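You operate a simulated robot arm through the tools that you are given. There is no shell and no other tool.

You are at the controls of a simulated robot arm. One attempt, no reset.

## Task
Give the disc with the green top 75 bends in the flexer.
Fine: clamp it for one run, then free the clamp and leave it in the seat; the other discs stay.

The check looks at the end state, three seconds after you hand in, the way a careful person would. Anything else that was tipped, shoved, dropped, spilled or broken makes it a failure.

## Robot
A 7-joint arm with a fingered hand, fixed in place. Base frame: the origin is at the foot of the arm, x ahead of it, y to its left, z up; the work surface is at about z = 0.86. Lengths are in m, angles in degrees, forces in N, time in s.
With the tool pointing down near the work surface it reaches from about 0.16 to 0.78 m from the base axis. Its first joint turns from -69.0 to 172.0 degrees. Payload 3.4 kg.
The TCP is the grasp point between the finger pads, 0.039 m short of the fingertips. In the tool frame z runs along the fingers and y along their closing line. The gripper opens to 0.18 m. The gripper's body begins 0.111 m behind the TCP. The gripper is a hand of 3 fingers: y runs from the thumb to the fingers, the wrist lies at [0, 0, -0.262] in the tool frame, and closing takes about 1.5 s.
Orientation is told as [roll, pitch, yaw] about the base's x, y, z axes, in that order, counted from this pose: with the fingers straight down and closing along the base's y, the tool's x points along the base's -x, its y along +y and its z along -z.

## Interface
- The arm moves only by the tool nudge_tool. Its argument "targets" is one flat list of numbers, 7 for each row, row after row: the shift along the tool's x, y, z in units of 20 mm (1.0 is 20 mm), then the turn, a rotation vector about the tool's x, y, z in units of 5 degrees (1.0 is 5 degrees), then the closure, from 0 (fully open) to 1 (shut). In form: [tx, ty, tz, ax, ay, az, claw, tx, ty, tz, ax, ay, az, claw, ...]. A call has 1 to 20 rows; each row shifts and turns the commanded pose from where the row before left it, along the tool's axes as they then stand. A call with a number of a shift or a turn outside -1 to 1 is refused whole. A row lasts 0.2 s, in which the tool goes at most 0.05 m and 8.6 degrees; a call with a longer step from one row to the next is refused whole, and so is a gripper value outside its range. Where a pose cannot be reached the arm comes as near as it can. A force on the tool above 90 N (or 10 N above the force at the start of the call, whichever is more), or a blocked arm, ends the call early, and 0.2 s more pass. The fingers move at their own pace (about 0.072 m/s each) and stop on an object; they squeeze with about 29 N. The grip force told is the motor's: it shows also when the fingers shut on nothing. Time passes only in rows, and 0.2 s behind the last, so rows that do not move let the fingers close. The reply holds the time, the measured pose of the TCP, the force on the tool along the base axes, the opening and the grip force, in the units named above and with some noise, with the torque about the TCP (base axes, N m) and any sound that the robot's microphone picked up.
- Cameras (640 x 400 px; columns grow to the right, rows downward): "scene" is fixed at [0.4061, -0.6468, 1.4439]; the picture's right is [0.93, -0.37, 0.00], its down [-0.25, -0.62, -0.74] and it looks along [0.28, 0.69, -0.67] (base axes); focal length 319 px, centre (320, 200). "wrist" rides on the gripper at [0.063, -0.036, -0.128] in the tool frame; the picture's right is [0.50, 0.87, 0.00], its down [-0.75, 0.44, -0.49] and it looks along [-0.43, 0.25, 0.87] (tool axes); focal length 226 px, centre (320, 200). There is no depth. A picture from a camera that has moved, and an enlarged one, comes with that camera's place and axes in the base frame and with its lens. The place of the scene camera against the robot may be out by one fixed shift of up to 0.018 m in any direction.
- snapshot(camera): a new picture of that camera. It takes no simulated time.
- slide_trunk(by): slides the trunk up (or, below 0, down) by that many m; the arm rides with it, the base frame stays. It gives what a move gives, with no picture.
- set_grasp(shape): the hand has 3 fingers and takes this shape, open, in about a second: jaw (thumb against the fingers, like two jaws); tri (thumb and two fingers); tip (a fingertip pinch); poke (one finger out to press); point (the index stretched); flat (the hand flat); cup (the hand cupped); fist (a fist). The gripper value then closes the fingers along that shape, each until it touches; the sizes above hold for jaw. It gives what a move gives, with no picture.
- enlarge(camera, box): a new picture of the part [left, top, right, bottom] of that camera's present view, enlarged. It takes no simulated time.
- hand_in(): hands the job in; it is judged then, once.

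Nothing tells you positions but the pictures and the camera data. Unless the task says otherwise, let go and move clear before handing in.

The tools are called after "Request:" as name(argument=value, ...) on one line, values as JSON. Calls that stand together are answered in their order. nudge_tool: Moves the arm, as the interface text tells. Its arguments: {"type":"object","properties":{"targets":{"type":"array"}},"required":["targets"]} The other tools are called the same way: slide_trunk (by) slides the trunk up or down; set_grasp (shape) gives the hand a shape; snapshot (camera) takes a picture; enlarge (camera, box) takes an enlarged picture of a part of a camera's view; hand_in () hands the job in.

At the start:

```text
time_s: 0.0
tcp_pos: [0.5114, -0.1145, 1.1757]
tcp_rot: [0.1, 0.1, 0.1]
force: [-0.3, -0.1, 0.8]
torque: [0.01, -0.03, 0.05]
width: 0.1798
finger_force: 0.1
shape: jaw
trunk travel left (down, up): [-0.25, 0.292]
```

scene: 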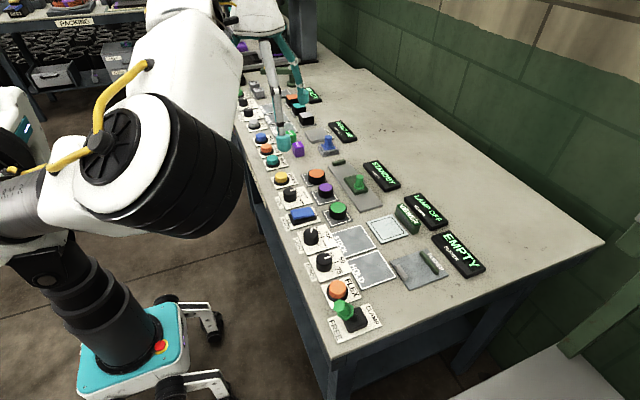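
wrist: 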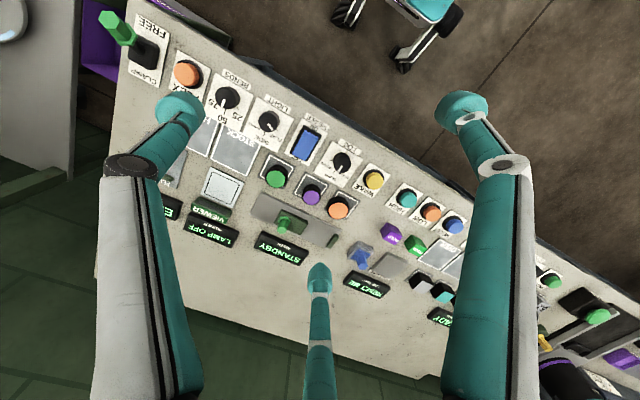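

I see a long panel with many controls; the flexer seems to be at the near right (FREE/CLAMP lever, orange FLEX button, BENDS knob). I take closer pictures first.

Request:
enlarge(camera="scene", box=[260, 140, 500, 350])

Request:
enlarge(camera="wrist", box=[90, 0, 350, 280])

Request:
enlarge(camera="wrist", box=[240, 100, 480, 320])

Request:
enlarge(camera="scene", box=[230, 60, 380, 200])

```text
1.90 times, centred on (380, 245) of scene
camera zoom: at [0.4061, -0.6468, 1.4439], right [0.93, -0.37, 0.0], down [-0.25, -0.62, -0.74], along [0.28, 0.69, -0.67], focal length 608 px, centre (206, 114)
```

zoom: 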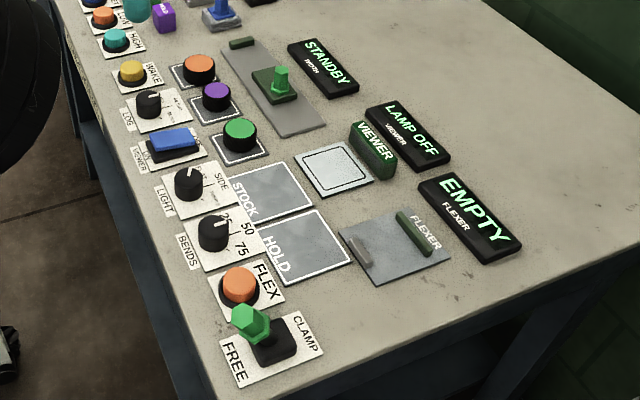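

```text
1.43 times, centred on (220, 140) of wrist
camera zoom: at [0.449, -0.151, 1.3031], right [-0.5, 0.87, 0.0], down [0.75, 0.44, 0.49], along [0.42, 0.25, -0.87], focal length 323 px, centre (463, 286)
```

zoom: 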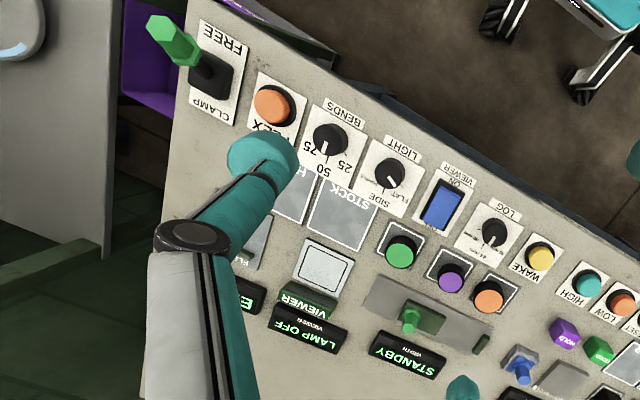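

```text
1.82 times, centred on (360, 210) of wrist
camera zoom: at [0.449, -0.151, 1.3031], right [-0.5, 0.87, 0.0], down [0.75, 0.44, 0.49], along [0.42, 0.25, -0.87], focal length 411 px, centre (247, 182)
```

zoom: 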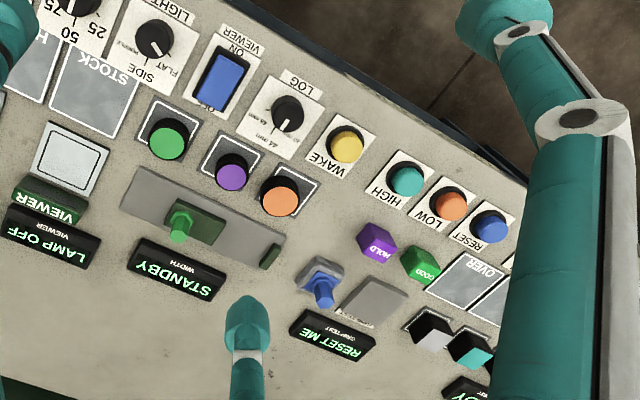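

```text
2.86 times, centred on (305, 130) of scene
camera zoom: at [0.4061, -0.6468, 1.4439], right [0.93, -0.37, 0.0], down [-0.25, -0.62, -0.74], along [0.28, 0.69, -0.67], focal length 911 px, centre (363, 400)
```

zoom: 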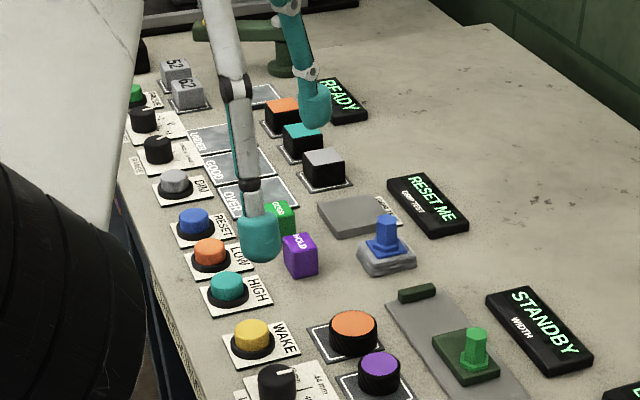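

The green disc stands next to the VIEWER switch, around (0.64, -0.135), and the flexer seat is toward the right end of the bench. I first test how the hand looks when it is partly closed, well above the bench.

Request:
nudge_tool(targets=[0, 0, 0, 0, 0, 0, 0.7, 0, 0, 0, 0, 0, 0, 0.7, 0, 0, 0, 0, 0, 0, 0.7, 0, 0, 0, 0, 0, 0, 0.7, 0, 0, 0, 0, 0, 0, 0.7, 0, 0, 0, 0, 0, 0, 0.7])

Request:
snapshot(camera="wrist")

Request:
snapshot(camera="scene")

```text
time_s: 1.4
tcp_pos: [0.5082, -0.1126, 1.1773]
tcp_rot: [0.0, -0.1, 0.0]
force: [0.2, -0.1, 0.2]
torque: [0.01, 0.02, -0.02]
width: 0.0544
finger_force: 0.0
shape: jaw
trunk travel left (down, up): [-0.25, 0.292]
```

```text
taken
camera wrist: at [0.4457, -0.1476, 1.3047], right [-0.5, 0.87, 0.0], down [0.75, 0.44, 0.49], along [0.43, 0.25, -0.87], focal length 226 px, centre (320, 200)
```

wrist: 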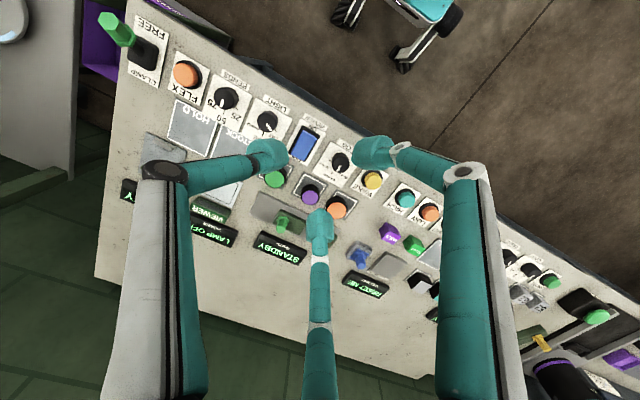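

```text
taken
```

scene: 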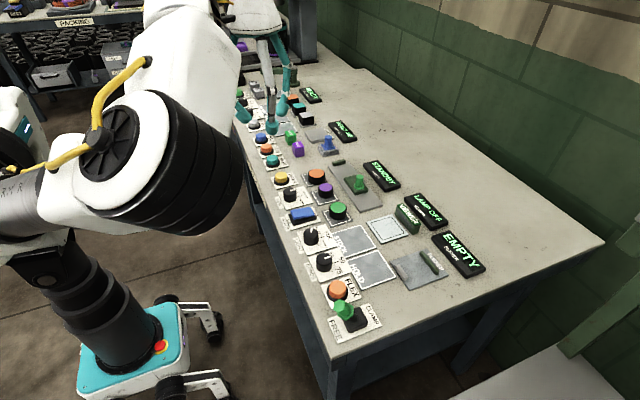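

The hand closes concentrically with three fingers (thumb at -y), good for a disc. I open it and move over toward the flexer, staying high, for a clearer view.

Request:
nudge_tool(targets=[-0.1, -1, 0.25, 0, 0, 0, 0.3, -0.1, -1, 0.25, 0, 0, 0, 0, -0.1, -1, 0.25, 0, 0, 0, 0, -0.1, -1, 0.25, 0, 0, 0, 0, -0.1, -1, 0.25, 0, 0, 0, 0, -0.1, -1, 0.25, 0, 0, 0, 0, -0.1, -1, 0.25, 0, 0, 0, 0, -0.1, -1, 0.25, 0, 0, 0, 0, -0.1, -1, 0.25, 0, 0, 0, 0, -0.1, -1, 0.25, 0, 0, 0, 0, 0, 0, 0, 0, 0, 0, 0])

Request:
snapshot(camera="wrist")

Request:
enlarge(camera="wrist", box=[160, 60, 480, 260])

Request:
snapshot(camera="scene")

```text
time_s: 3.8
tcp_pos: [0.5289, -0.3124, 1.1266]
tcp_rot: [0.0, -0.1, 0.2]
force: [0.5, 0.9, -0.6]
torque: [-0.01, 0.03, 0.03]
width: 0.1798
finger_force: 0.1
shape: jaw
trunk travel left (down, up): [-0.25, 0.292]
```

```text
taken
camera wrist: at [0.4662, -0.3476, 1.2542], right [-0.5, 0.87, 0.0], down [0.75, 0.44, 0.49], along [0.43, 0.24, -0.87], focal length 226 px, centre (320, 200)
```

wrist: 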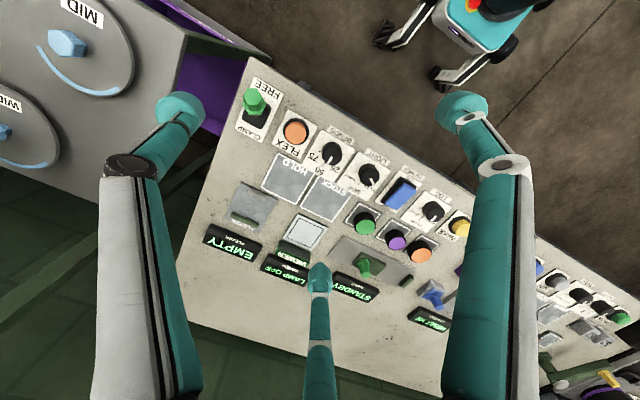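

```text
2.00 times, centred on (320, 160) of wrist
camera zoom: at [0.4662, -0.3476, 1.2542], right [-0.5, 0.87, 0.0], down [0.75, 0.44, 0.49], along [0.43, 0.24, -0.87], focal length 452 px, centre (320, 280)
```

zoom: 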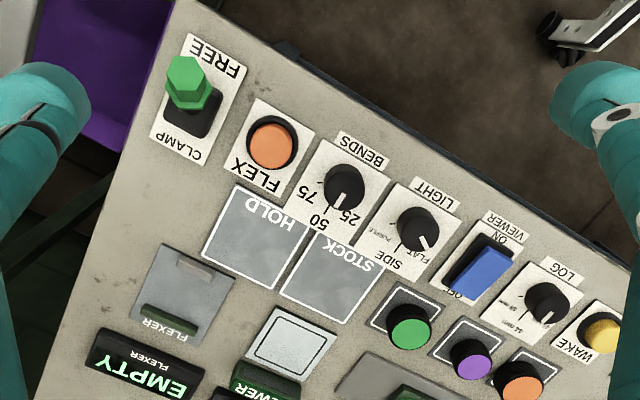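

```text
taken
```

scene: 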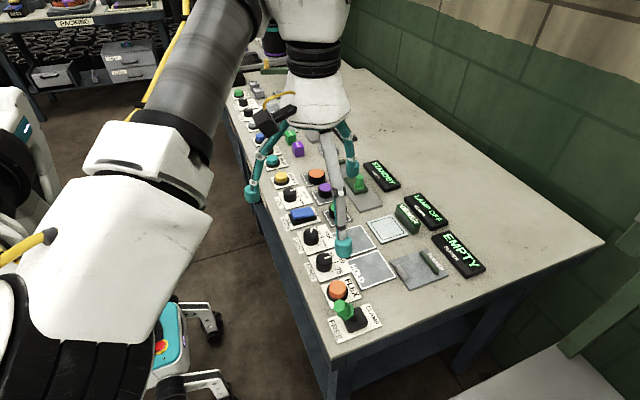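

The view is clear: lever FREE at the bench side, orange FLEX button, BENDS knob, the HOLD and STOCK pads, the seat plate with a green wall. I zoom in on the knob and seat.

Request:
enlarge(camera="wrist", box=[280, 120, 380, 200])

Request:
enlarge(camera="wrist", box=[200, 170, 320, 270])

Request:
enlarge(camera="scene", box=[310, 230, 390, 350])

Request:
enlarge(camera="scene", box=[360, 190, 500, 300])

```text
5.00 times, centred on (330, 160) of wrist
camera zoom: at [0.4662, -0.3476, 1.2542], right [-0.5, 0.87, 0.0], down [0.75, 0.44, 0.49], along [0.43, 0.24, -0.87], focal length 1130 px, centre (270, 400)
```

zoom: 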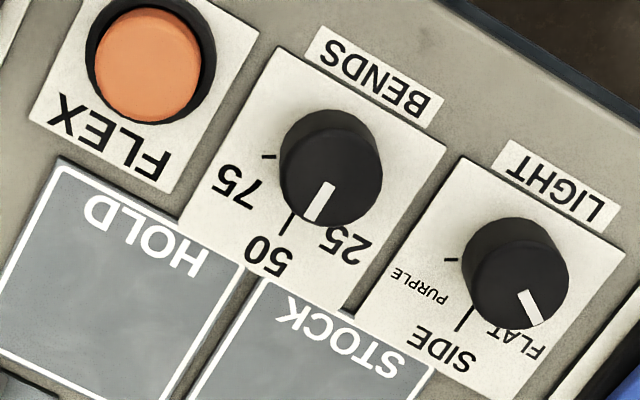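

```text
4.00 times, centred on (260, 220) of wrist
camera zoom: at [0.4662, -0.3476, 1.2542], right [-0.5, 0.87, 0.0], down [0.75, 0.44, 0.49], along [0.43, 0.24, -0.87], focal length 904 px, centre (560, 120)
```

zoom: 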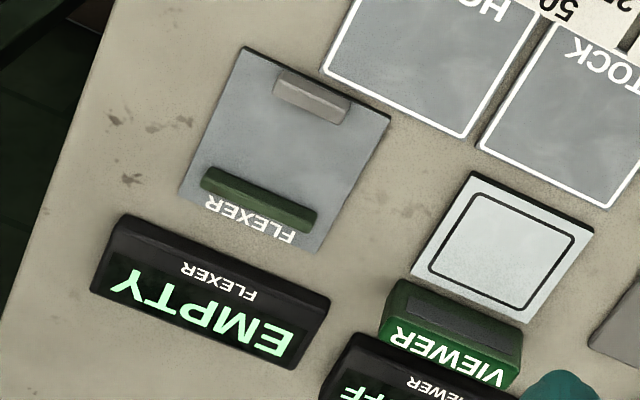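

```text
3.33 times, centred on (350, 290) of scene
camera zoom: at [0.4061, -0.6468, 1.4439], right [0.93, -0.37, 0.0], down [-0.25, -0.62, -0.74], along [0.28, 0.69, -0.67], focal length 1063 px, centre (220, -100)
```

zoom: 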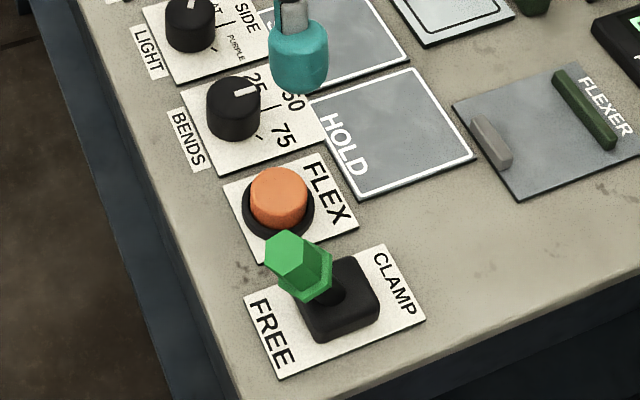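

```text
3.64 times, centred on (430, 245) of scene
camera zoom: at [0.4061, -0.6468, 1.4439], right [0.93, -0.37, 0.0], down [-0.25, -0.62, -0.74], along [0.28, 0.69, -0.67], focal length 1160 px, centre (-80, 36)
```

zoom: 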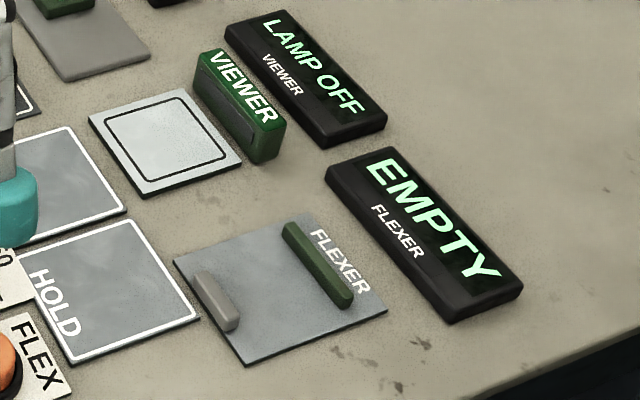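

The pointer on BENDS is parallel to the 50 tick, so it must go about 60° clockwise to 75. Now I check which hand shape suits small objects, still high in the air.

Request:
nudge_tool(targets=[0, 0, 0, 0, 0, 0, 0.75, 0, 0, 0, 0, 0, 0, 0.75, 0, 0, 0, 0, 0, 0, 0.75, 0, 0, 0, 0, 0, 0, 0.75, 0, 0, 0, 0, 0, 0, 0.75, 0, 0, 0, 0, 0, 0, 0.75, 0, 0, 0, 0, 0, 0, 0.75])

Request:
enlarge(camera="scene", box=[230, 90, 390, 270])

Request:
snapshot(camera="wrist")

Request:
set_grasp(shape="tip")

Request:
enlarge(camera="scene", box=[230, 90, 390, 270])

Request:
snapshot(camera="wrist")

Request:
set_grasp(shape="poke")

Request:
enlarge(camera="scene", box=[230, 90, 390, 270])

Request:
snapshot(camera="wrist")

```text
time_s: 5.4
tcp_pos: [0.53, -0.3118, 1.127]
tcp_rot: [-0.1, -0.1, 0.2]
force: [0.0, 0.0, 0.4]
torque: [0.06, 0.0, 0.01]
width: 0.0455
finger_force: 0.1
shape: jaw
trunk travel left (down, up): [-0.25, 0.292]
```

```text
2.22 times, centred on (310, 180) of scene
camera zoom: at [0.4061, -0.6468, 1.4439], right [0.93, -0.37, 0.0], down [-0.25, -0.62, -0.74], along [0.28, 0.69, -0.67], focal length 709 px, centre (342, 244)
```

zoom: 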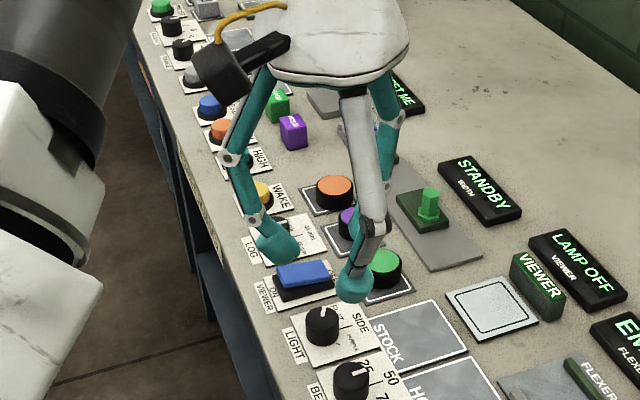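

```text
taken
camera wrist: at [0.4661, -0.3474, 1.2544], right [-0.5, 0.87, 0.0], down [0.75, 0.44, 0.49], along [0.43, 0.25, -0.87], focal length 226 px, centre (320, 200)
```

wrist: 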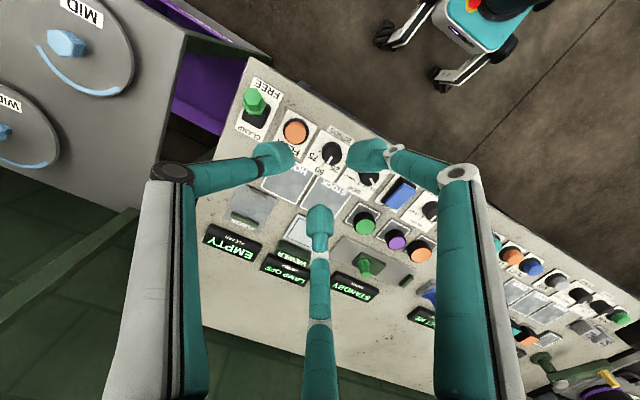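

```text
time_s: 6.3
tcp_pos: [0.5291, -0.3127, 1.1263]
tcp_rot: [-0.1, 0.0, 0.0]
force: [0.3, 0.8, 0.1]
torque: [-0.01, -0.02, 0.01]
width: 0.1802
finger_force: 0.1
shape: tip
trunk travel left (down, up): [-0.25, 0.292]
```

```text
2.22 times, centred on (310, 180) of scene
camera zoom: at [0.4061, -0.6468, 1.4439], right [0.93, -0.37, 0.0], down [-0.25, -0.62, -0.74], along [0.28, 0.69, -0.67], focal length 709 px, centre (342, 244)
```

zoom: 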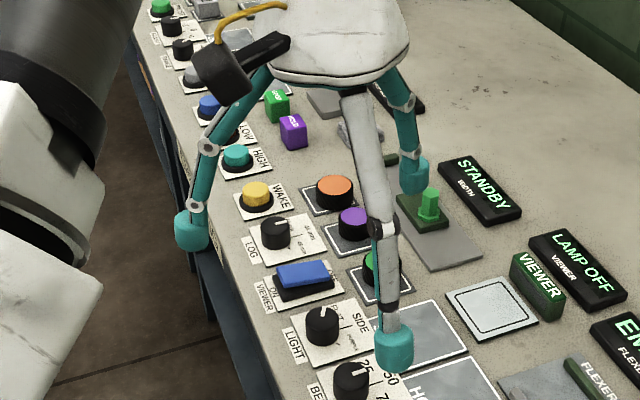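

```text
taken
camera wrist: at [0.466, -0.3475, 1.2544], right [-0.5, 0.87, 0.0], down [0.75, 0.44, 0.49], along [0.43, 0.25, -0.87], focal length 226 px, centre (320, 200)
```

wrist: 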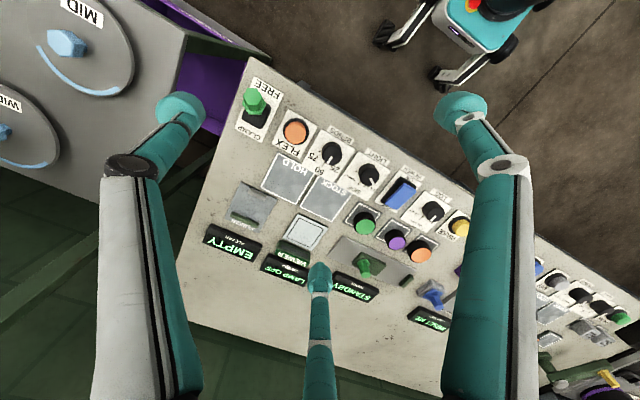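

```text
time_s: 7.2
tcp_pos: [0.5276, -0.3115, 1.1277]
tcp_rot: [-0.1, -0.1, 0.1]
force: [0.2, -0.5, -0.7]
torque: [-0.01, 0.0, 0.0]
width: 0.0
finger_force: 0.2
shape: poke
trunk travel left (down, up): [-0.25, 0.292]
```

```text
2.22 times, centred on (310, 180) of scene
camera zoom: at [0.4061, -0.6468, 1.4439], right [0.93, -0.37, 0.0], down [-0.25, -0.62, -0.74], along [0.28, 0.69, -0.67], focal length 709 px, centre (342, 244)
```

zoom: 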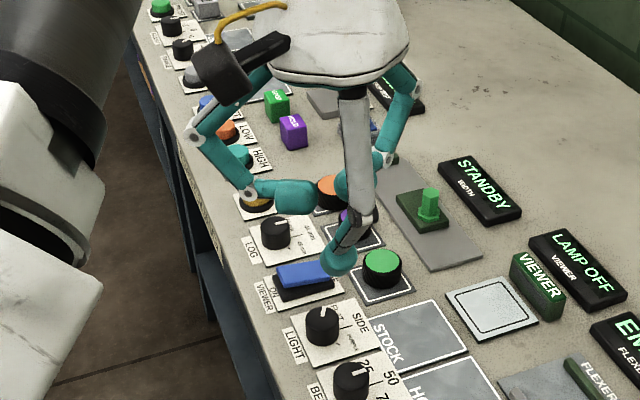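

```text
taken
camera wrist: at [0.4661, -0.3474, 1.2544], right [-0.5, 0.87, 0.0], down [0.75, 0.44, 0.49], along [0.43, 0.25, -0.87], focal length 226 px, centre (320, 200)
```

wrist: 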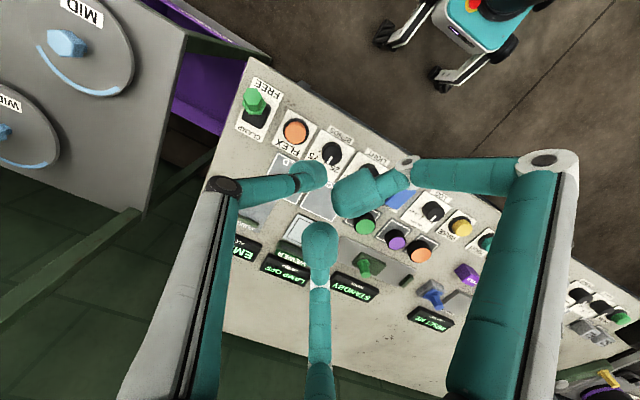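

Poke puts a single fingertip near the tool axis; jaw gives a concentric three-finger pinch. I take jaw, move above the BENDS knob at about (0.556, -0.276) and look from closer.

Request:
set_grasp(shape="jaw")

Request:
nudge_tool(targets=[-0.2, 0.26, 0.7, 0, 0, 0, 0.6, -0.2, 0.26, 0.7, 0, 0, 0, 0.6, -0.2, 0.26, 0.7, 0, 0, 0, 0.6, -0.2, 0.26, 0.7, 0, 0, 0, 0.6, -0.2, 0.26, 0.7, 0, 0, 0, 0.6, -0.2, 0.26, 0.7, 0, 0, 0, 0.6, -0.2, 0.26, 0.7, 0, 0, 0, 0.6, 0, 0, 0, 0, 0, 0, 0.6])

Request:
snapshot(camera="wrist")

Request:
enlarge(camera="scene", box=[240, 150, 440, 350])

```text
time_s: 8.1
tcp_pos: [0.5283, -0.3119, 1.1271]
tcp_rot: [-0.2, -0.1, 0.1]
force: [-0.6, -0.2, 0.3]
torque: [-0.02, -0.04, 0.01]
width: 0.1799
finger_force: 0.0
shape: jaw
trunk travel left (down, up): [-0.25, 0.292]
```

```text
time_s: 9.9
tcp_pos: [0.5583, -0.2757, 1.0301]
tcp_rot: [-0.1, -0.1, 0.1]
force: [0.3, -0.1, 0.0]
torque: [0.01, -0.01, 0.04]
width: 0.0724
finger_force: 0.1
shape: jaw
trunk travel left (down, up): [-0.25, 0.292]
```

```text
taken
camera wrist: at [0.495, -0.3117, 1.1575], right [-0.5, 0.87, 0.0], down [0.75, 0.44, 0.49], along [0.43, 0.24, -0.87], focal length 226 px, centre (320, 200)
```

wrist: 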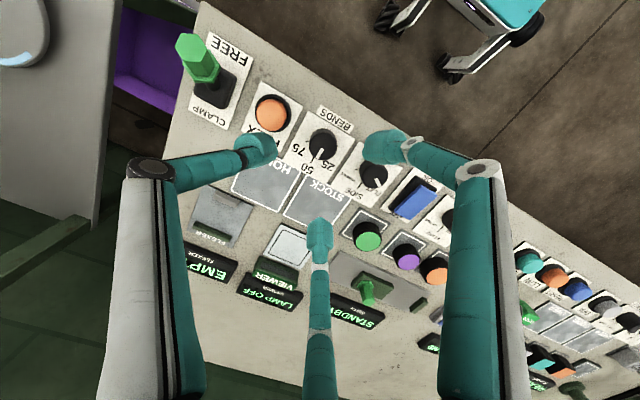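

```text
2.00 times, centred on (340, 250) of scene
camera zoom: at [0.4061, -0.6468, 1.4439], right [0.93, -0.37, 0.0], down [-0.25, -0.62, -0.74], along [0.28, 0.69, -0.67], focal length 638 px, centre (280, 100)
```

zoom: 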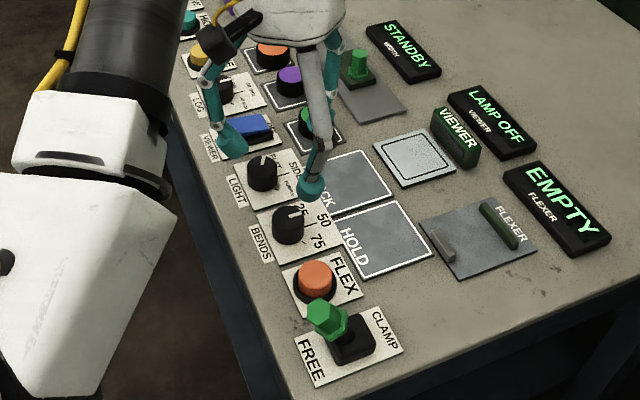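

The hand is centred over the knob at about (0.557, -0.273). I rotate the hand 30° counter-clockwise beforehand so fingers clear the neighbouring button, and descend partly.

Request:
nudge_tool(targets=[0.06, 0.13, 0, 0, 0, 0, 0.66, 0, 0, 0.5, 0, 0, -1, 0.66, 0, 0, 0.5, 0, 0, -1, 0.66, 0, 0, 0.5, 0, 0, -1, 0.66, 0, 0, 0.5, 0, 0, -1, 0.66, 0, 0, 0.5, 0, 0, -1, 0.66, 0, 0, 0.5, 0, 0, -1, 0.66, 0, 0, 0.5, 0, 0, 0, 0.66, 0, 0, 0, 0, 0, 0, 0.66])

Request:
snapshot(camera="wrist")

Request:
enlarge(camera="scene", box=[260, 180, 400, 300])

```text
time_s: 11.9
tcp_pos: [0.5574, -0.2736, 0.9616]
tcp_rot: [-0.1, -0.1, 30.0]
force: [-0.2, -0.4, -0.5]
torque: [0.0, -0.02, 0.02]
width: 0.0618
finger_force: 0.0
shape: jaw
trunk travel left (down, up): [-0.25, 0.292]
```

```text
taken
camera wrist: at [0.5199, -0.3357, 1.0879], right [-0.87, 0.5, 0.0], down [0.43, 0.76, 0.49], along [0.25, 0.43, -0.87], focal length 226 px, centre (320, 200)
```

wrist: 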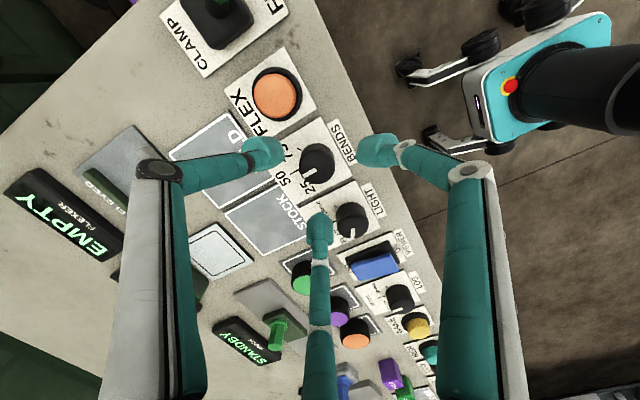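

```text
3.33 times, centred on (330, 240) of scene
camera zoom: at [0.4061, -0.6468, 1.4439], right [0.93, -0.37, 0.0], down [-0.25, -0.62, -0.74], along [0.28, 0.69, -0.67], focal length 1063 px, centre (287, 67)
```

zoom: 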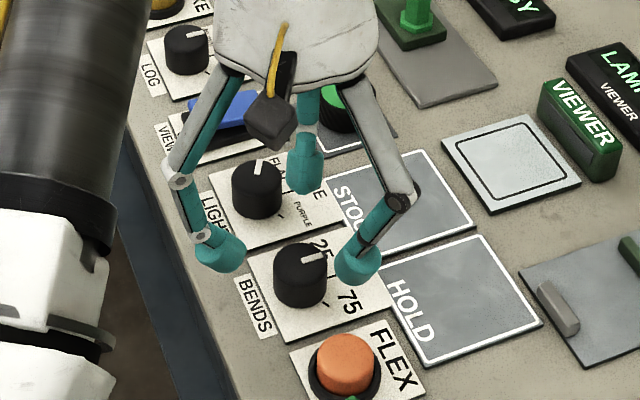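

The knob is centred between the three fingers. I descend 4 cm more and check.

Request:
nudge_tool(targets=[0, 0, 0.5, 0, 0, 0, 0.66, 0, 0, 0.5, 0, 0, 0, 0.66, 0, 0, 0.5, 0, 0, 0, 0.66, 0, 0, 0.5, 0, 0, 0, 0.66, 0, 0, 0, 0, 0, 0, 0.66])

Request:
enlarge(camera="wrist", box=[220, 90, 420, 260])

Request:
enlarge(camera="scene", box=[290, 210, 390, 310])

```text
time_s: 13.1
tcp_pos: [0.556, -0.2727, 0.9222]
tcp_rot: [-0.1, 0.1, 30.1]
force: [-0.1, 0.7, 0.0]
torque: [0.02, 0.02, -0.03]
width: 0.0614
finger_force: 0.0
shape: jaw
trunk travel left (down, up): [-0.25, 0.292]
```

```text
2.35 times, centred on (320, 175) of wrist
camera zoom: at [0.5198, -0.336, 1.0491], right [-0.87, 0.5, 0.0], down [0.43, 0.76, 0.49], along [0.25, 0.42, -0.87], focal length 532 px, centre (320, 259)
```

zoom: 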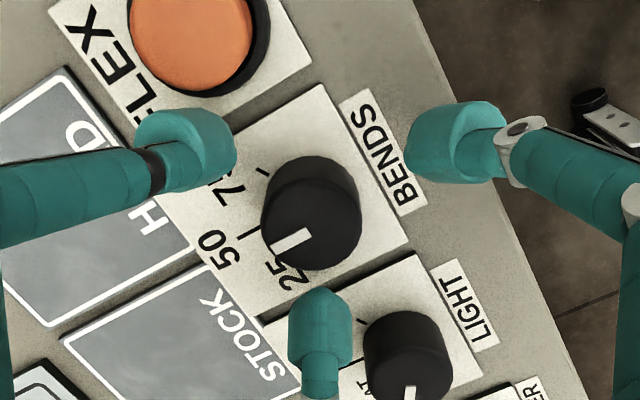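

```text
4.00 times, centred on (340, 260) of scene
camera zoom: at [0.4061, -0.6468, 1.4439], right [0.93, -0.37, 0.0], down [-0.25, -0.62, -0.74], along [0.28, 0.69, -0.67], focal length 1276 px, centre (240, -40)
```

zoom: 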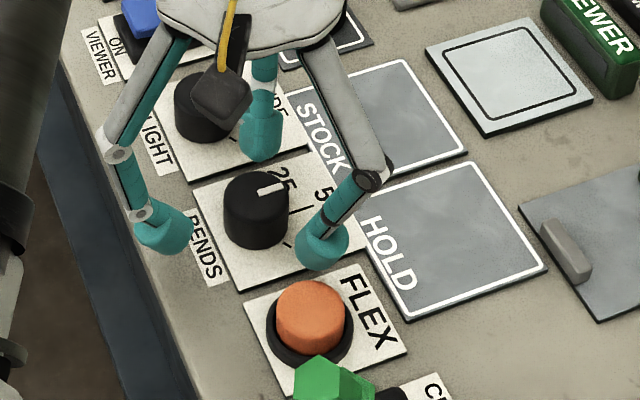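

Fingers surround the knob. I zoom harder to read the pointer against the ticks.

Request:
enlarge(camera="wrist", box=[285, 140, 345, 200])

Request:
enlarge(camera="scene", box=[335, 240, 375, 290])

```text
6.67 times, centred on (315, 170) of wrist
camera zoom: at [0.5198, -0.336, 1.0491], right [-0.87, 0.5, 0.0], down [0.43, 0.76, 0.49], along [0.25, 0.42, -0.87], focal length 1507 px, centre (353, 400)
```

zoom: 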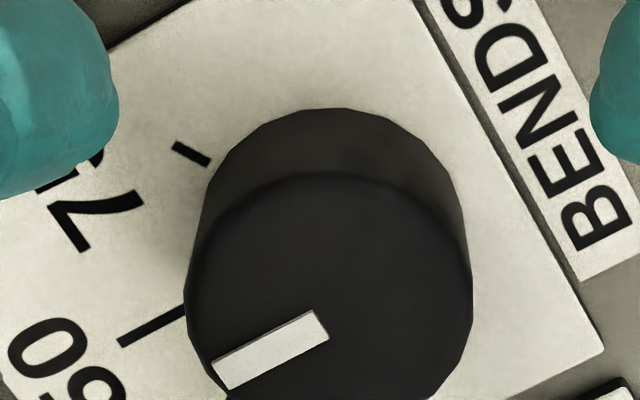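

```text
8.00 times, centred on (355, 265) of scene
camera zoom: at [0.4061, -0.6468, 1.4439], right [0.93, -0.37, 0.0], down [-0.25, -0.62, -0.74], along [0.28, 0.69, -0.67], focal length 2551 px, centre (40, -320)
```

zoom: 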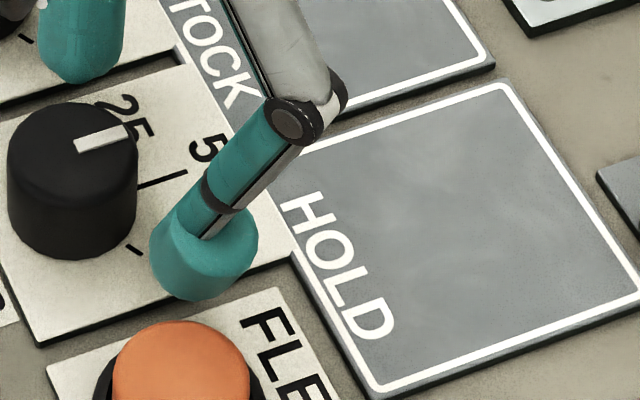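

The pointer is parallel to the 50 tick and the 75 tick is ~60° clockwise. I lower 8 mm more and close on the knob.

Request:
nudge_tool(targets=[0, 0, 0.2, 0, 0, 0, 0.66, 0, 0, 0.2, 0, 0, 0, 0.66, 0, 0, 0, 0, 0, 0, 0.75, 0, 0, 0, 0, 0, 0, 0.85, 0, 0, 0, 0, 0, 0, 0.95, 0, 0, 0, 0, 0, 0, 0.95, 0, 0, 0, 0, 0, 0, 0.95])

Request:
enlarge(camera="wrist", box=[220, 90, 420, 260])

Request:
enlarge(camera="scene", box=[290, 210, 390, 310])

```text
time_s: 14.7
tcp_pos: [0.5568, -0.2742, 0.9119]
tcp_rot: [-0.1, 0.0, 30.2]
force: [-2.3, 0.5, -2.6]
torque: [-0.02, 0.05, -0.04]
width: 0.0266
finger_force: 29.3
shape: jaw
trunk travel left (down, up): [-0.25, 0.292]
```

```text
2.35 times, centred on (320, 175) of wrist
camera zoom: at [0.5203, -0.3354, 1.0401], right [-0.87, 0.5, 0.0], down [0.43, 0.76, 0.49], along [0.25, 0.42, -0.87], focal length 532 px, centre (320, 259)
```

zoom: 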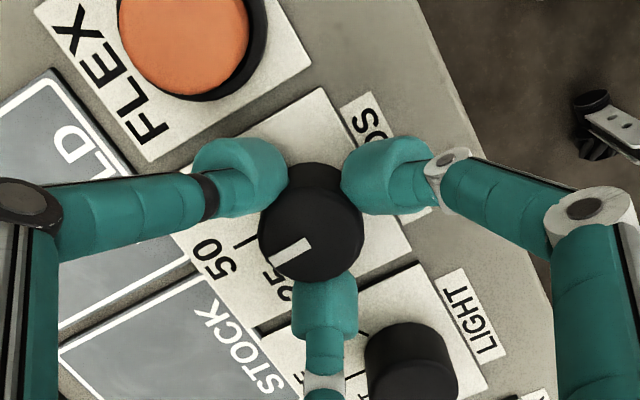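

```text
4.00 times, centred on (340, 260) of scene
camera zoom: at [0.4061, -0.6468, 1.4439], right [0.93, -0.37, 0.0], down [-0.25, -0.62, -0.74], along [0.28, 0.69, -0.67], focal length 1276 px, centre (240, -40)
```

zoom: 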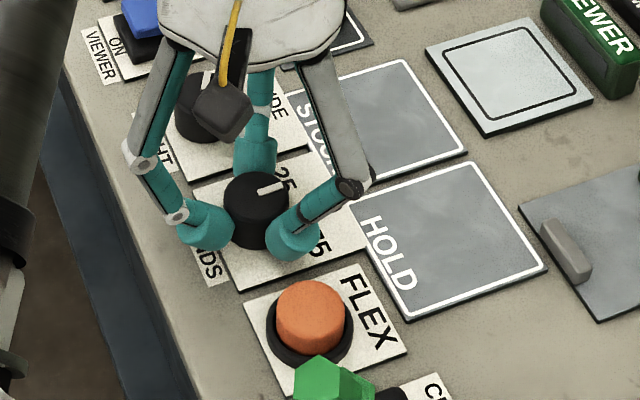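

Gripped firmly (29 N). I turn 60° clockwise.

Request:
nudge_tool(targets=[0, 0, 0, 0, 0, 1, 0.95, 0, 0, 0, 0, 0, 1, 0.95, 0, 0, 0, 0, 0, 1, 0.95, 0, 0, 0, 0, 0, 1, 0.95, 0, 0, 0, 0, 0, 1, 0.95, 0, 0, 0, 0, 0, 1, 0.95, 0, 0, 0, 0, 0, 1, 0.95, 0, 0, 0, 0, 0, 1, 0.95, 0, 0, 0, 0, 0, 1, 0.95, 0, 0, 0, 0, 0, 1, 0.95, 0, 0, 0, 0, 0, 1, 0.95, 0, 0, 0, 0, 0, 1, 0.95, 0, 0, 0, 0, 0, 0, 0.95])

Request:
enlarge(camera="wrist", box=[220, 90, 420, 260])

Request:
enlarge(camera="scene", box=[290, 210, 390, 310])

```text
time_s: 17.5
tcp_pos: [0.5578, -0.2718, 0.9121]
tcp_rot: [0.0, -0.2, -30.1]
force: [5.3, 10.8, 1.2]
torque: [0.4, -0.09, 0.03]
width: 0.025
finger_force: 29.5
shape: jaw
trunk travel left (down, up): [-0.25, 0.292]
```

```text
2.35 times, centred on (320, 175) of wrist
camera zoom: at [0.4841, -0.2716, 1.0393], right [0.0, 1.0, 0.0], down [0.87, 0.0, 0.49], along [0.49, 0.0, -0.87], focal length 532 px, centre (320, 259)
```

zoom: 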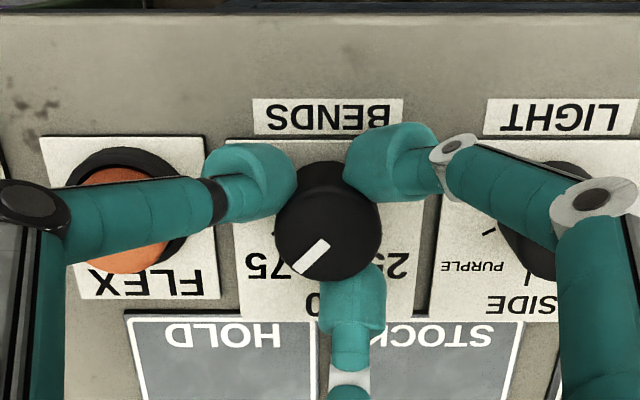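

```text
4.00 times, centred on (340, 260) of scene
camera zoom: at [0.4061, -0.6468, 1.4439], right [0.93, -0.37, 0.0], down [-0.25, -0.62, -0.74], along [0.28, 0.69, -0.67], focal length 1276 px, centre (240, -40)
```

zoom: 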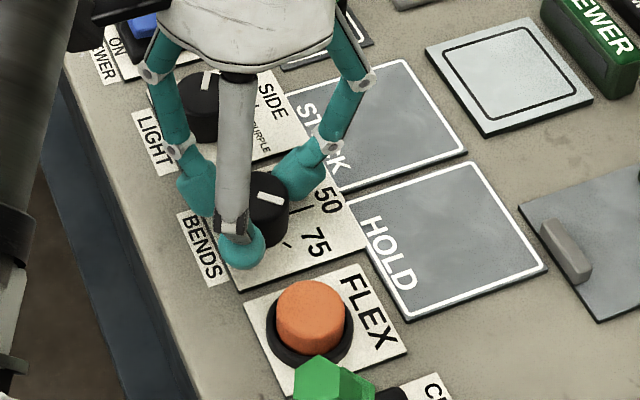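

The knob turned about 45°, with some slip. I open the fingers and see where it settles.

Request:
nudge_tool(targets=[0, 0, 0, 0, 0, 0, 0.7, 0, 0, 0, 0, 0, 0, 0.7, 0, 0, 0, 0, 0, 0, 0.7])

Request:
enlarge(camera="wrist", box=[260, 120, 380, 220])

```text
time_s: 18.3
tcp_pos: [0.5559, -0.2742, 0.9119]
tcp_rot: [-0.1, -0.2, -29.9]
force: [-0.6, -0.3, -0.6]
torque: [-0.02, 0.02, -0.02]
width: 0.0534
finger_force: 0.1
shape: jaw
trunk travel left (down, up): [-0.25, 0.292]
```

```text
4.00 times, centred on (320, 170) of wrist
camera zoom: at [0.4836, -0.2737, 1.0388], right [0.0, 1.0, 0.0], down [0.87, 0.0, 0.49], along [0.49, 0.0, -0.87], focal length 904 px, centre (320, 320)
```

zoom: 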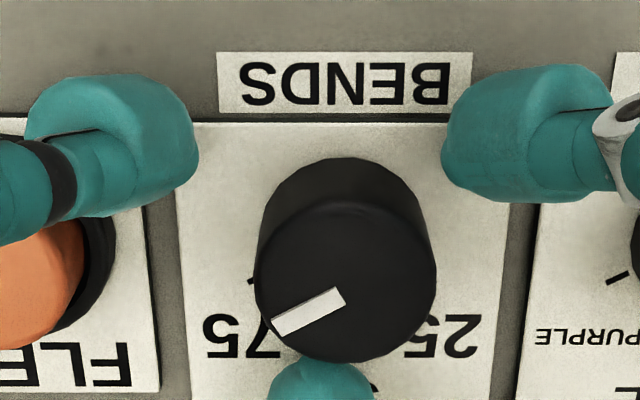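

The knob has snapped onto the 75 tick. I rise, rotate back, and move above the green disc at about (0.653, -0.136).

Request:
nudge_tool(targets=[0, 0, -0.9, 0, 0, 0, 0.65, 0, 0, -0.9, 0, 0, 0, 0.6, 0, 0, -0.9, 0, 0, 0, 0.55, 0, 0, -0.9, 0, 0, 0, 0.5, 0, 0, -0.9, 0, 0, -1, 0.4, 0, 0, 0, 0, 0, -1, 0.4, 0, 0, 0, 0, 0, -1, 0.4, 0, 0, 0, 0, 0, -1, 0.4, 0, 0, 0, 0, 0, -1, 0.4, 0, 0, 0, 0, 0, -1, 0.4, -0.69, 0.98, 0, 0, 0, 0, 0.4, -0.69, 0.98, 0, 0, 0, 0, 0.4, -0.69, 0.98, 0, 0, 0, 0, 0.4, -0.69, 0.98, 0, 0, 0, 0, 0.4, -0.69, 0.98, 0, 0, 0, 0, 0.4, -0.69, 0.98, 0, 0, 0, 0, 0.4, -0.69, 0.98, 0, 0, 0, 0, 0.4, 0, 0, 0, 0, 0, 0, 0.4])

Request:
snapshot(camera="wrist")

Request:
enlarge(camera="wrist", box=[240, 90, 400, 230])

Request:
enlarge(camera="scene", box=[260, 140, 480, 350])

```text
time_s: 22.1
tcp_pos: [0.6524, -0.1356, 1.002]
tcp_rot: [-0.1, -0.2, 0.1]
force: [0.8, -0.3, 0.1]
torque: [0.0, -0.06, -0.02]
width: 0.1075
finger_force: 0.1
shape: jaw
trunk travel left (down, up): [-0.25, 0.292]
```

```text
taken
camera wrist: at [0.5886, -0.1714, 1.1287], right [-0.5, 0.87, 0.0], down [0.75, 0.44, 0.49], along [0.43, 0.25, -0.87], focal length 226 px, centre (320, 200)
```

wrist: 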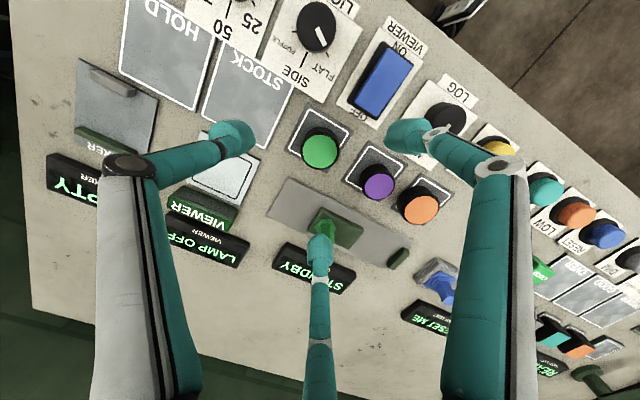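

```text
2.86 times, centred on (320, 160) of wrist
camera zoom: at [0.5886, -0.1714, 1.1287], right [-0.5, 0.87, 0.0], down [0.75, 0.44, 0.49], along [0.43, 0.25, -0.87], focal length 646 px, centre (320, 314)
```

zoom: 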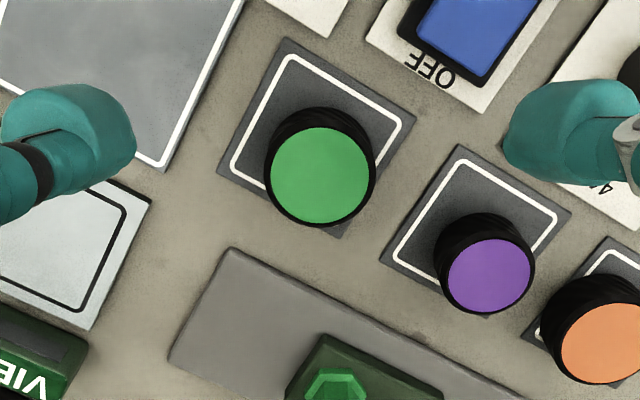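

```text
1.90 times, centred on (370, 245) of scene
camera zoom: at [0.4061, -0.6468, 1.4439], right [0.93, -0.37, 0.0], down [-0.25, -0.62, -0.74], along [0.28, 0.69, -0.67], focal length 608 px, centre (225, 114)
```

zoom: 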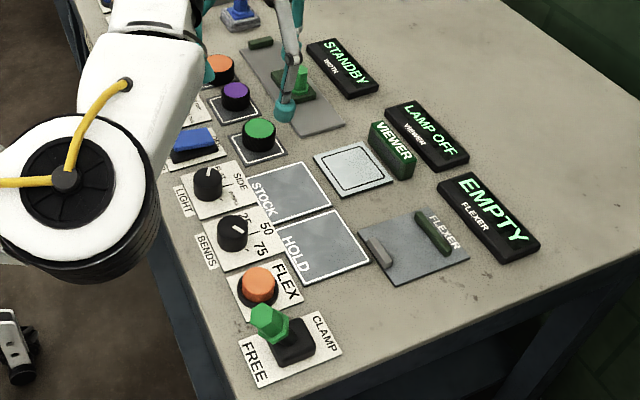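

The disc is about 41 mm wide and 27 mm tall, centred near (0.654, -0.133). Before picking it up I check reach and the seat's shape from above.

Request:
nudge_tool(targets=[-0.31, -0.93, -0.1, 0, 0, 0, 0.4, -0.31, -0.93, -0.1, 0, 0, 0, 0.4, -0.31, -0.93, -0.1, 0, 0, 0, 0.4, -0.31, -0.93, -0.1, 0, 0, 0, 0.4, -0.31, -0.93, -0.1, 0, 0, 0, 0.4, -0.31, -0.93, -0.1, 0, 0, 0, 0.4, -0.31, -0.93, -0.1, 0, 0, 0, 0.4, -0.31, -0.93, -0.1, 0, 0, 0, 0.4, -0.31, -0.93, -0.1, 0, 0, 0, 0.4, -0.31, -0.93, -0.1, 0, 0, 0, 0.4, -0.31, -0.93, -0.1, 0, 0, 0, 0.4, 0, 0, 0, 0, 0, 0, 0.4])

Request:
snapshot(camera="wrist")

Request:
enlarge(camera="wrist", box=[240, 90, 400, 230])

Request:
enlarge(camera="scene", box=[360, 200, 480, 300])

```text
time_s: 24.7
tcp_pos: [0.7199, -0.3397, 1.0242]
tcp_rot: [-0.2, -0.1, 0.0]
force: [-0.2, 0.0, -0.4]
torque: [0.03, -0.01, -0.01]
width: 0.1077
finger_force: 0.2
shape: jaw
trunk travel left (down, up): [-0.25, 0.292]
```

```text
taken
camera wrist: at [0.6576, -0.3761, 1.1515], right [-0.5, 0.87, 0.0], down [0.75, 0.44, 0.49], along [0.43, 0.25, -0.87], focal length 226 px, centre (320, 200)
```

wrist: 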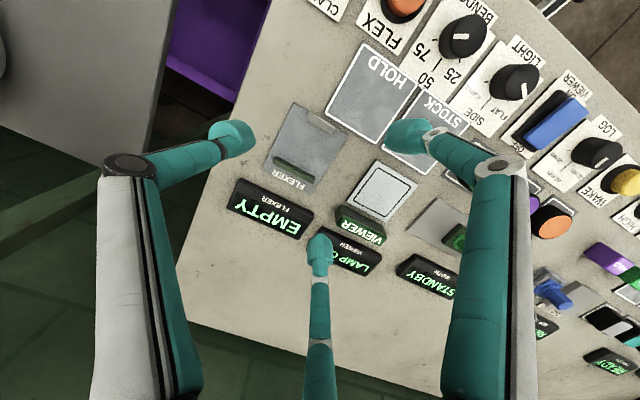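

```text
2.86 times, centred on (320, 160) of wrist
camera zoom: at [0.6576, -0.3761, 1.1515], right [-0.5, 0.87, 0.0], down [0.75, 0.44, 0.49], along [0.43, 0.25, -0.87], focal length 646 px, centre (320, 314)
```

zoom: 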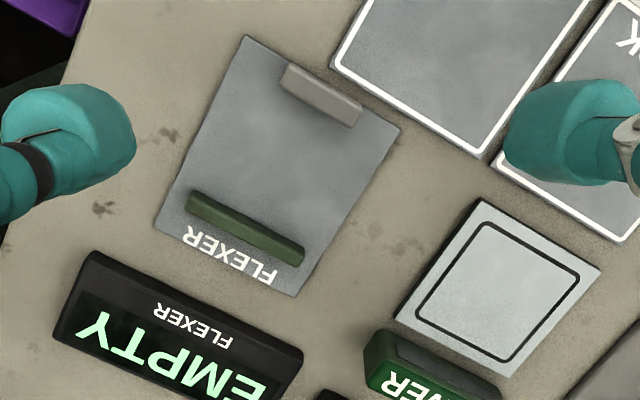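

```text
4.00 times, centred on (420, 250) of scene
camera zoom: at [0.4061, -0.6468, 1.4439], right [0.93, -0.37, 0.0], down [-0.25, -0.62, -0.74], along [0.28, 0.69, -0.67], focal length 1276 px, centre (-80, 0)
```

zoom: 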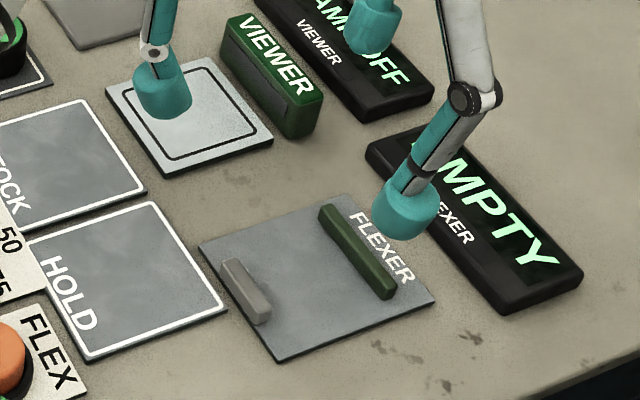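

The seat is open: jaw at x≈0.711, wall at x≈0.768, centre about (0.740, -0.348), both only ~1 cm high. I test whether the arm reaches there lower down.

Request:
nudge_tool(targets=[-0.25, -0.1, 0.75, 0, 0, 0, 0.5, -0.25, -0.1, 0.75, 0, 0, 0, 0.6, -0.25, -0.1, 0.75, 0, 0, 0, 0.6, -0.25, -0.1, 0.75, 0, 0, 0, 0.6, 0, 0, 0.75, 0, 0, 0, 0.6, 0, 0, 0.3, 0, 0, 0, 0.6, 0, 0, 0, 0, 0, 0, 0.6])

Request:
enlarge(camera="wrist", box=[240, 90, 400, 230])

Request:
enlarge(camera="scene", box=[360, 200, 480, 300])

```text
time_s: 26.3
tcp_pos: [0.7431, -0.3497, 0.9443]
tcp_rot: [-0.1, -0.1, 0.2]
force: [0.3, 0.8, 1.1]
torque: [0.0, 0.01, -0.04]
width: 0.0726
finger_force: 0.0
shape: jaw
trunk travel left (down, up): [-0.25, 0.292]
```

```text
2.86 times, centred on (320, 160) of wrist
camera zoom: at [0.6799, -0.3848, 1.0709], right [-0.5, 0.87, 0.0], down [0.75, 0.44, 0.49], along [0.43, 0.25, -0.87], focal length 646 px, centre (320, 314)
```

zoom: 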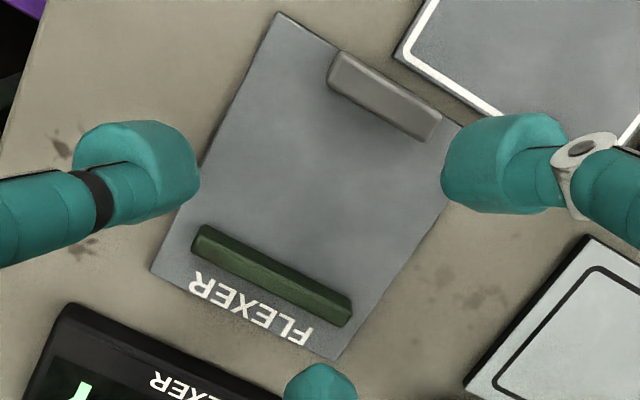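

```text
4.00 times, centred on (420, 250) of scene
camera zoom: at [0.4061, -0.6468, 1.4439], right [0.93, -0.37, 0.0], down [-0.25, -0.62, -0.74], along [0.28, 0.69, -0.67], focal length 1276 px, centre (-80, 0)
```

zoom: 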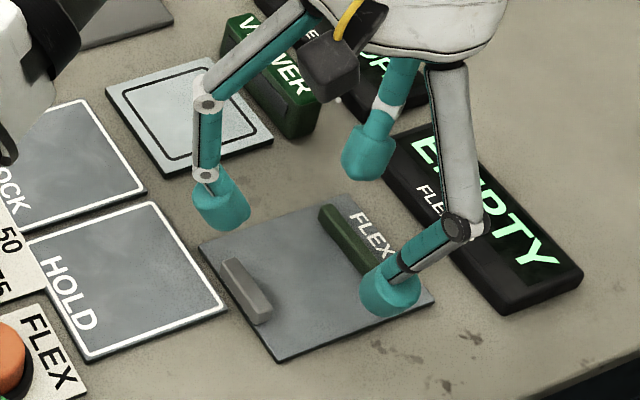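

Reach is fine. Now back up and over to the green disc.

Request:
nudge_tool(targets=[0, 0, -0.7, 0, 0, 0, 0.58, 0, 0, -0.7, 0, 0, 0, 0.58, 0, 0, -0.7, 0, 0, 0, 0.58, 0, 0, -0.7, 0, 0, 0, 0.58, 0.4036, 0.985, 0, 0, 0, 0, 0.58, 0.4036, 0.985, 0, 0, 0, 0, 0.58, 0.4036, 0.985, 0, 0, 0, 0, 0.58, 0.4036, 0.985, 0, 0, 0, 0, 0.58, 0.4036, 0.985, 0, 0, 0, 0, 0.58, 0.4036, 0.985, 0, 0, 0, 0, 0.58, 0.4036, 0.985, 0, 0, 0, 0, 0.58, 0.4036, 0.985, 0, 0, 0, 0, 0.58, 0.4036, 0.985, 0, 0, 0, 0, 0.58, 0.4036, 0.985, 0, 0, 0, 0, 0.58, 0.4036, 0.985, 0, 0, 0, 0, 0.58, 0, 0, 0.6, 0, 0, 0, 0.58, 0, 0, 0.6, 0, 0, 0, 0.58, 0, 0, 0.6, 0, 0, 0, 0.58, 0, 0, 0.6, 0, 0, 0, 0.58])

Request:
enlarge(camera="wrist", box=[230, 90, 410, 250])

Request:
enlarge(camera="scene", box=[280, 140, 400, 240])

```text
time_s: 30.3
tcp_pos: [0.6503, -0.1312, 0.9517]
tcp_rot: [-0.1, -0.2, 0.1]
force: [0.7, 0.0, 0.1]
torque: [0.0, 0.01, 0.01]
width: 0.0751
finger_force: 0.1
shape: jaw
trunk travel left (down, up): [-0.25, 0.292]
```

```text
2.50 times, centred on (320, 170) of wrist
camera zoom: at [0.5874, -0.1673, 1.0785], right [-0.5, 0.87, 0.0], down [0.75, 0.44, 0.49], along [0.43, 0.25, -0.87], focal length 565 px, centre (320, 275)
```

zoom: 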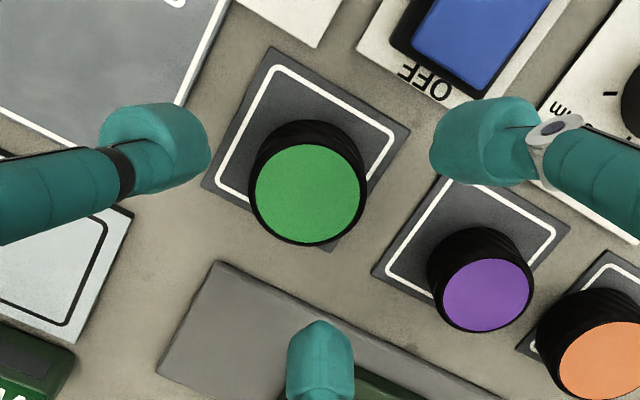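

```text
4.00 times, centred on (340, 190) of scene
camera zoom: at [0.4061, -0.6468, 1.4439], right [0.93, -0.37, 0.0], down [-0.25, -0.62, -0.74], along [0.28, 0.69, -0.67], focal length 1276 px, centre (240, 240)
```

zoom: 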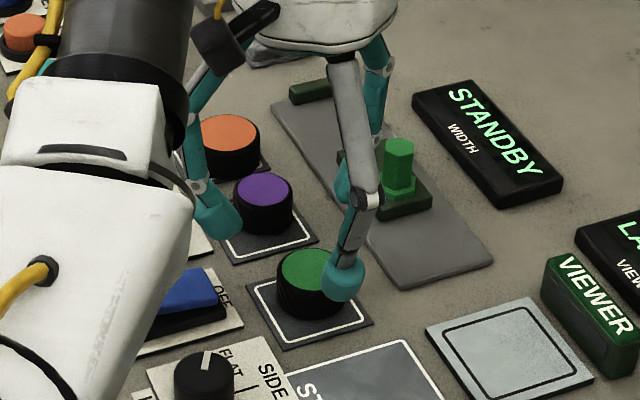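

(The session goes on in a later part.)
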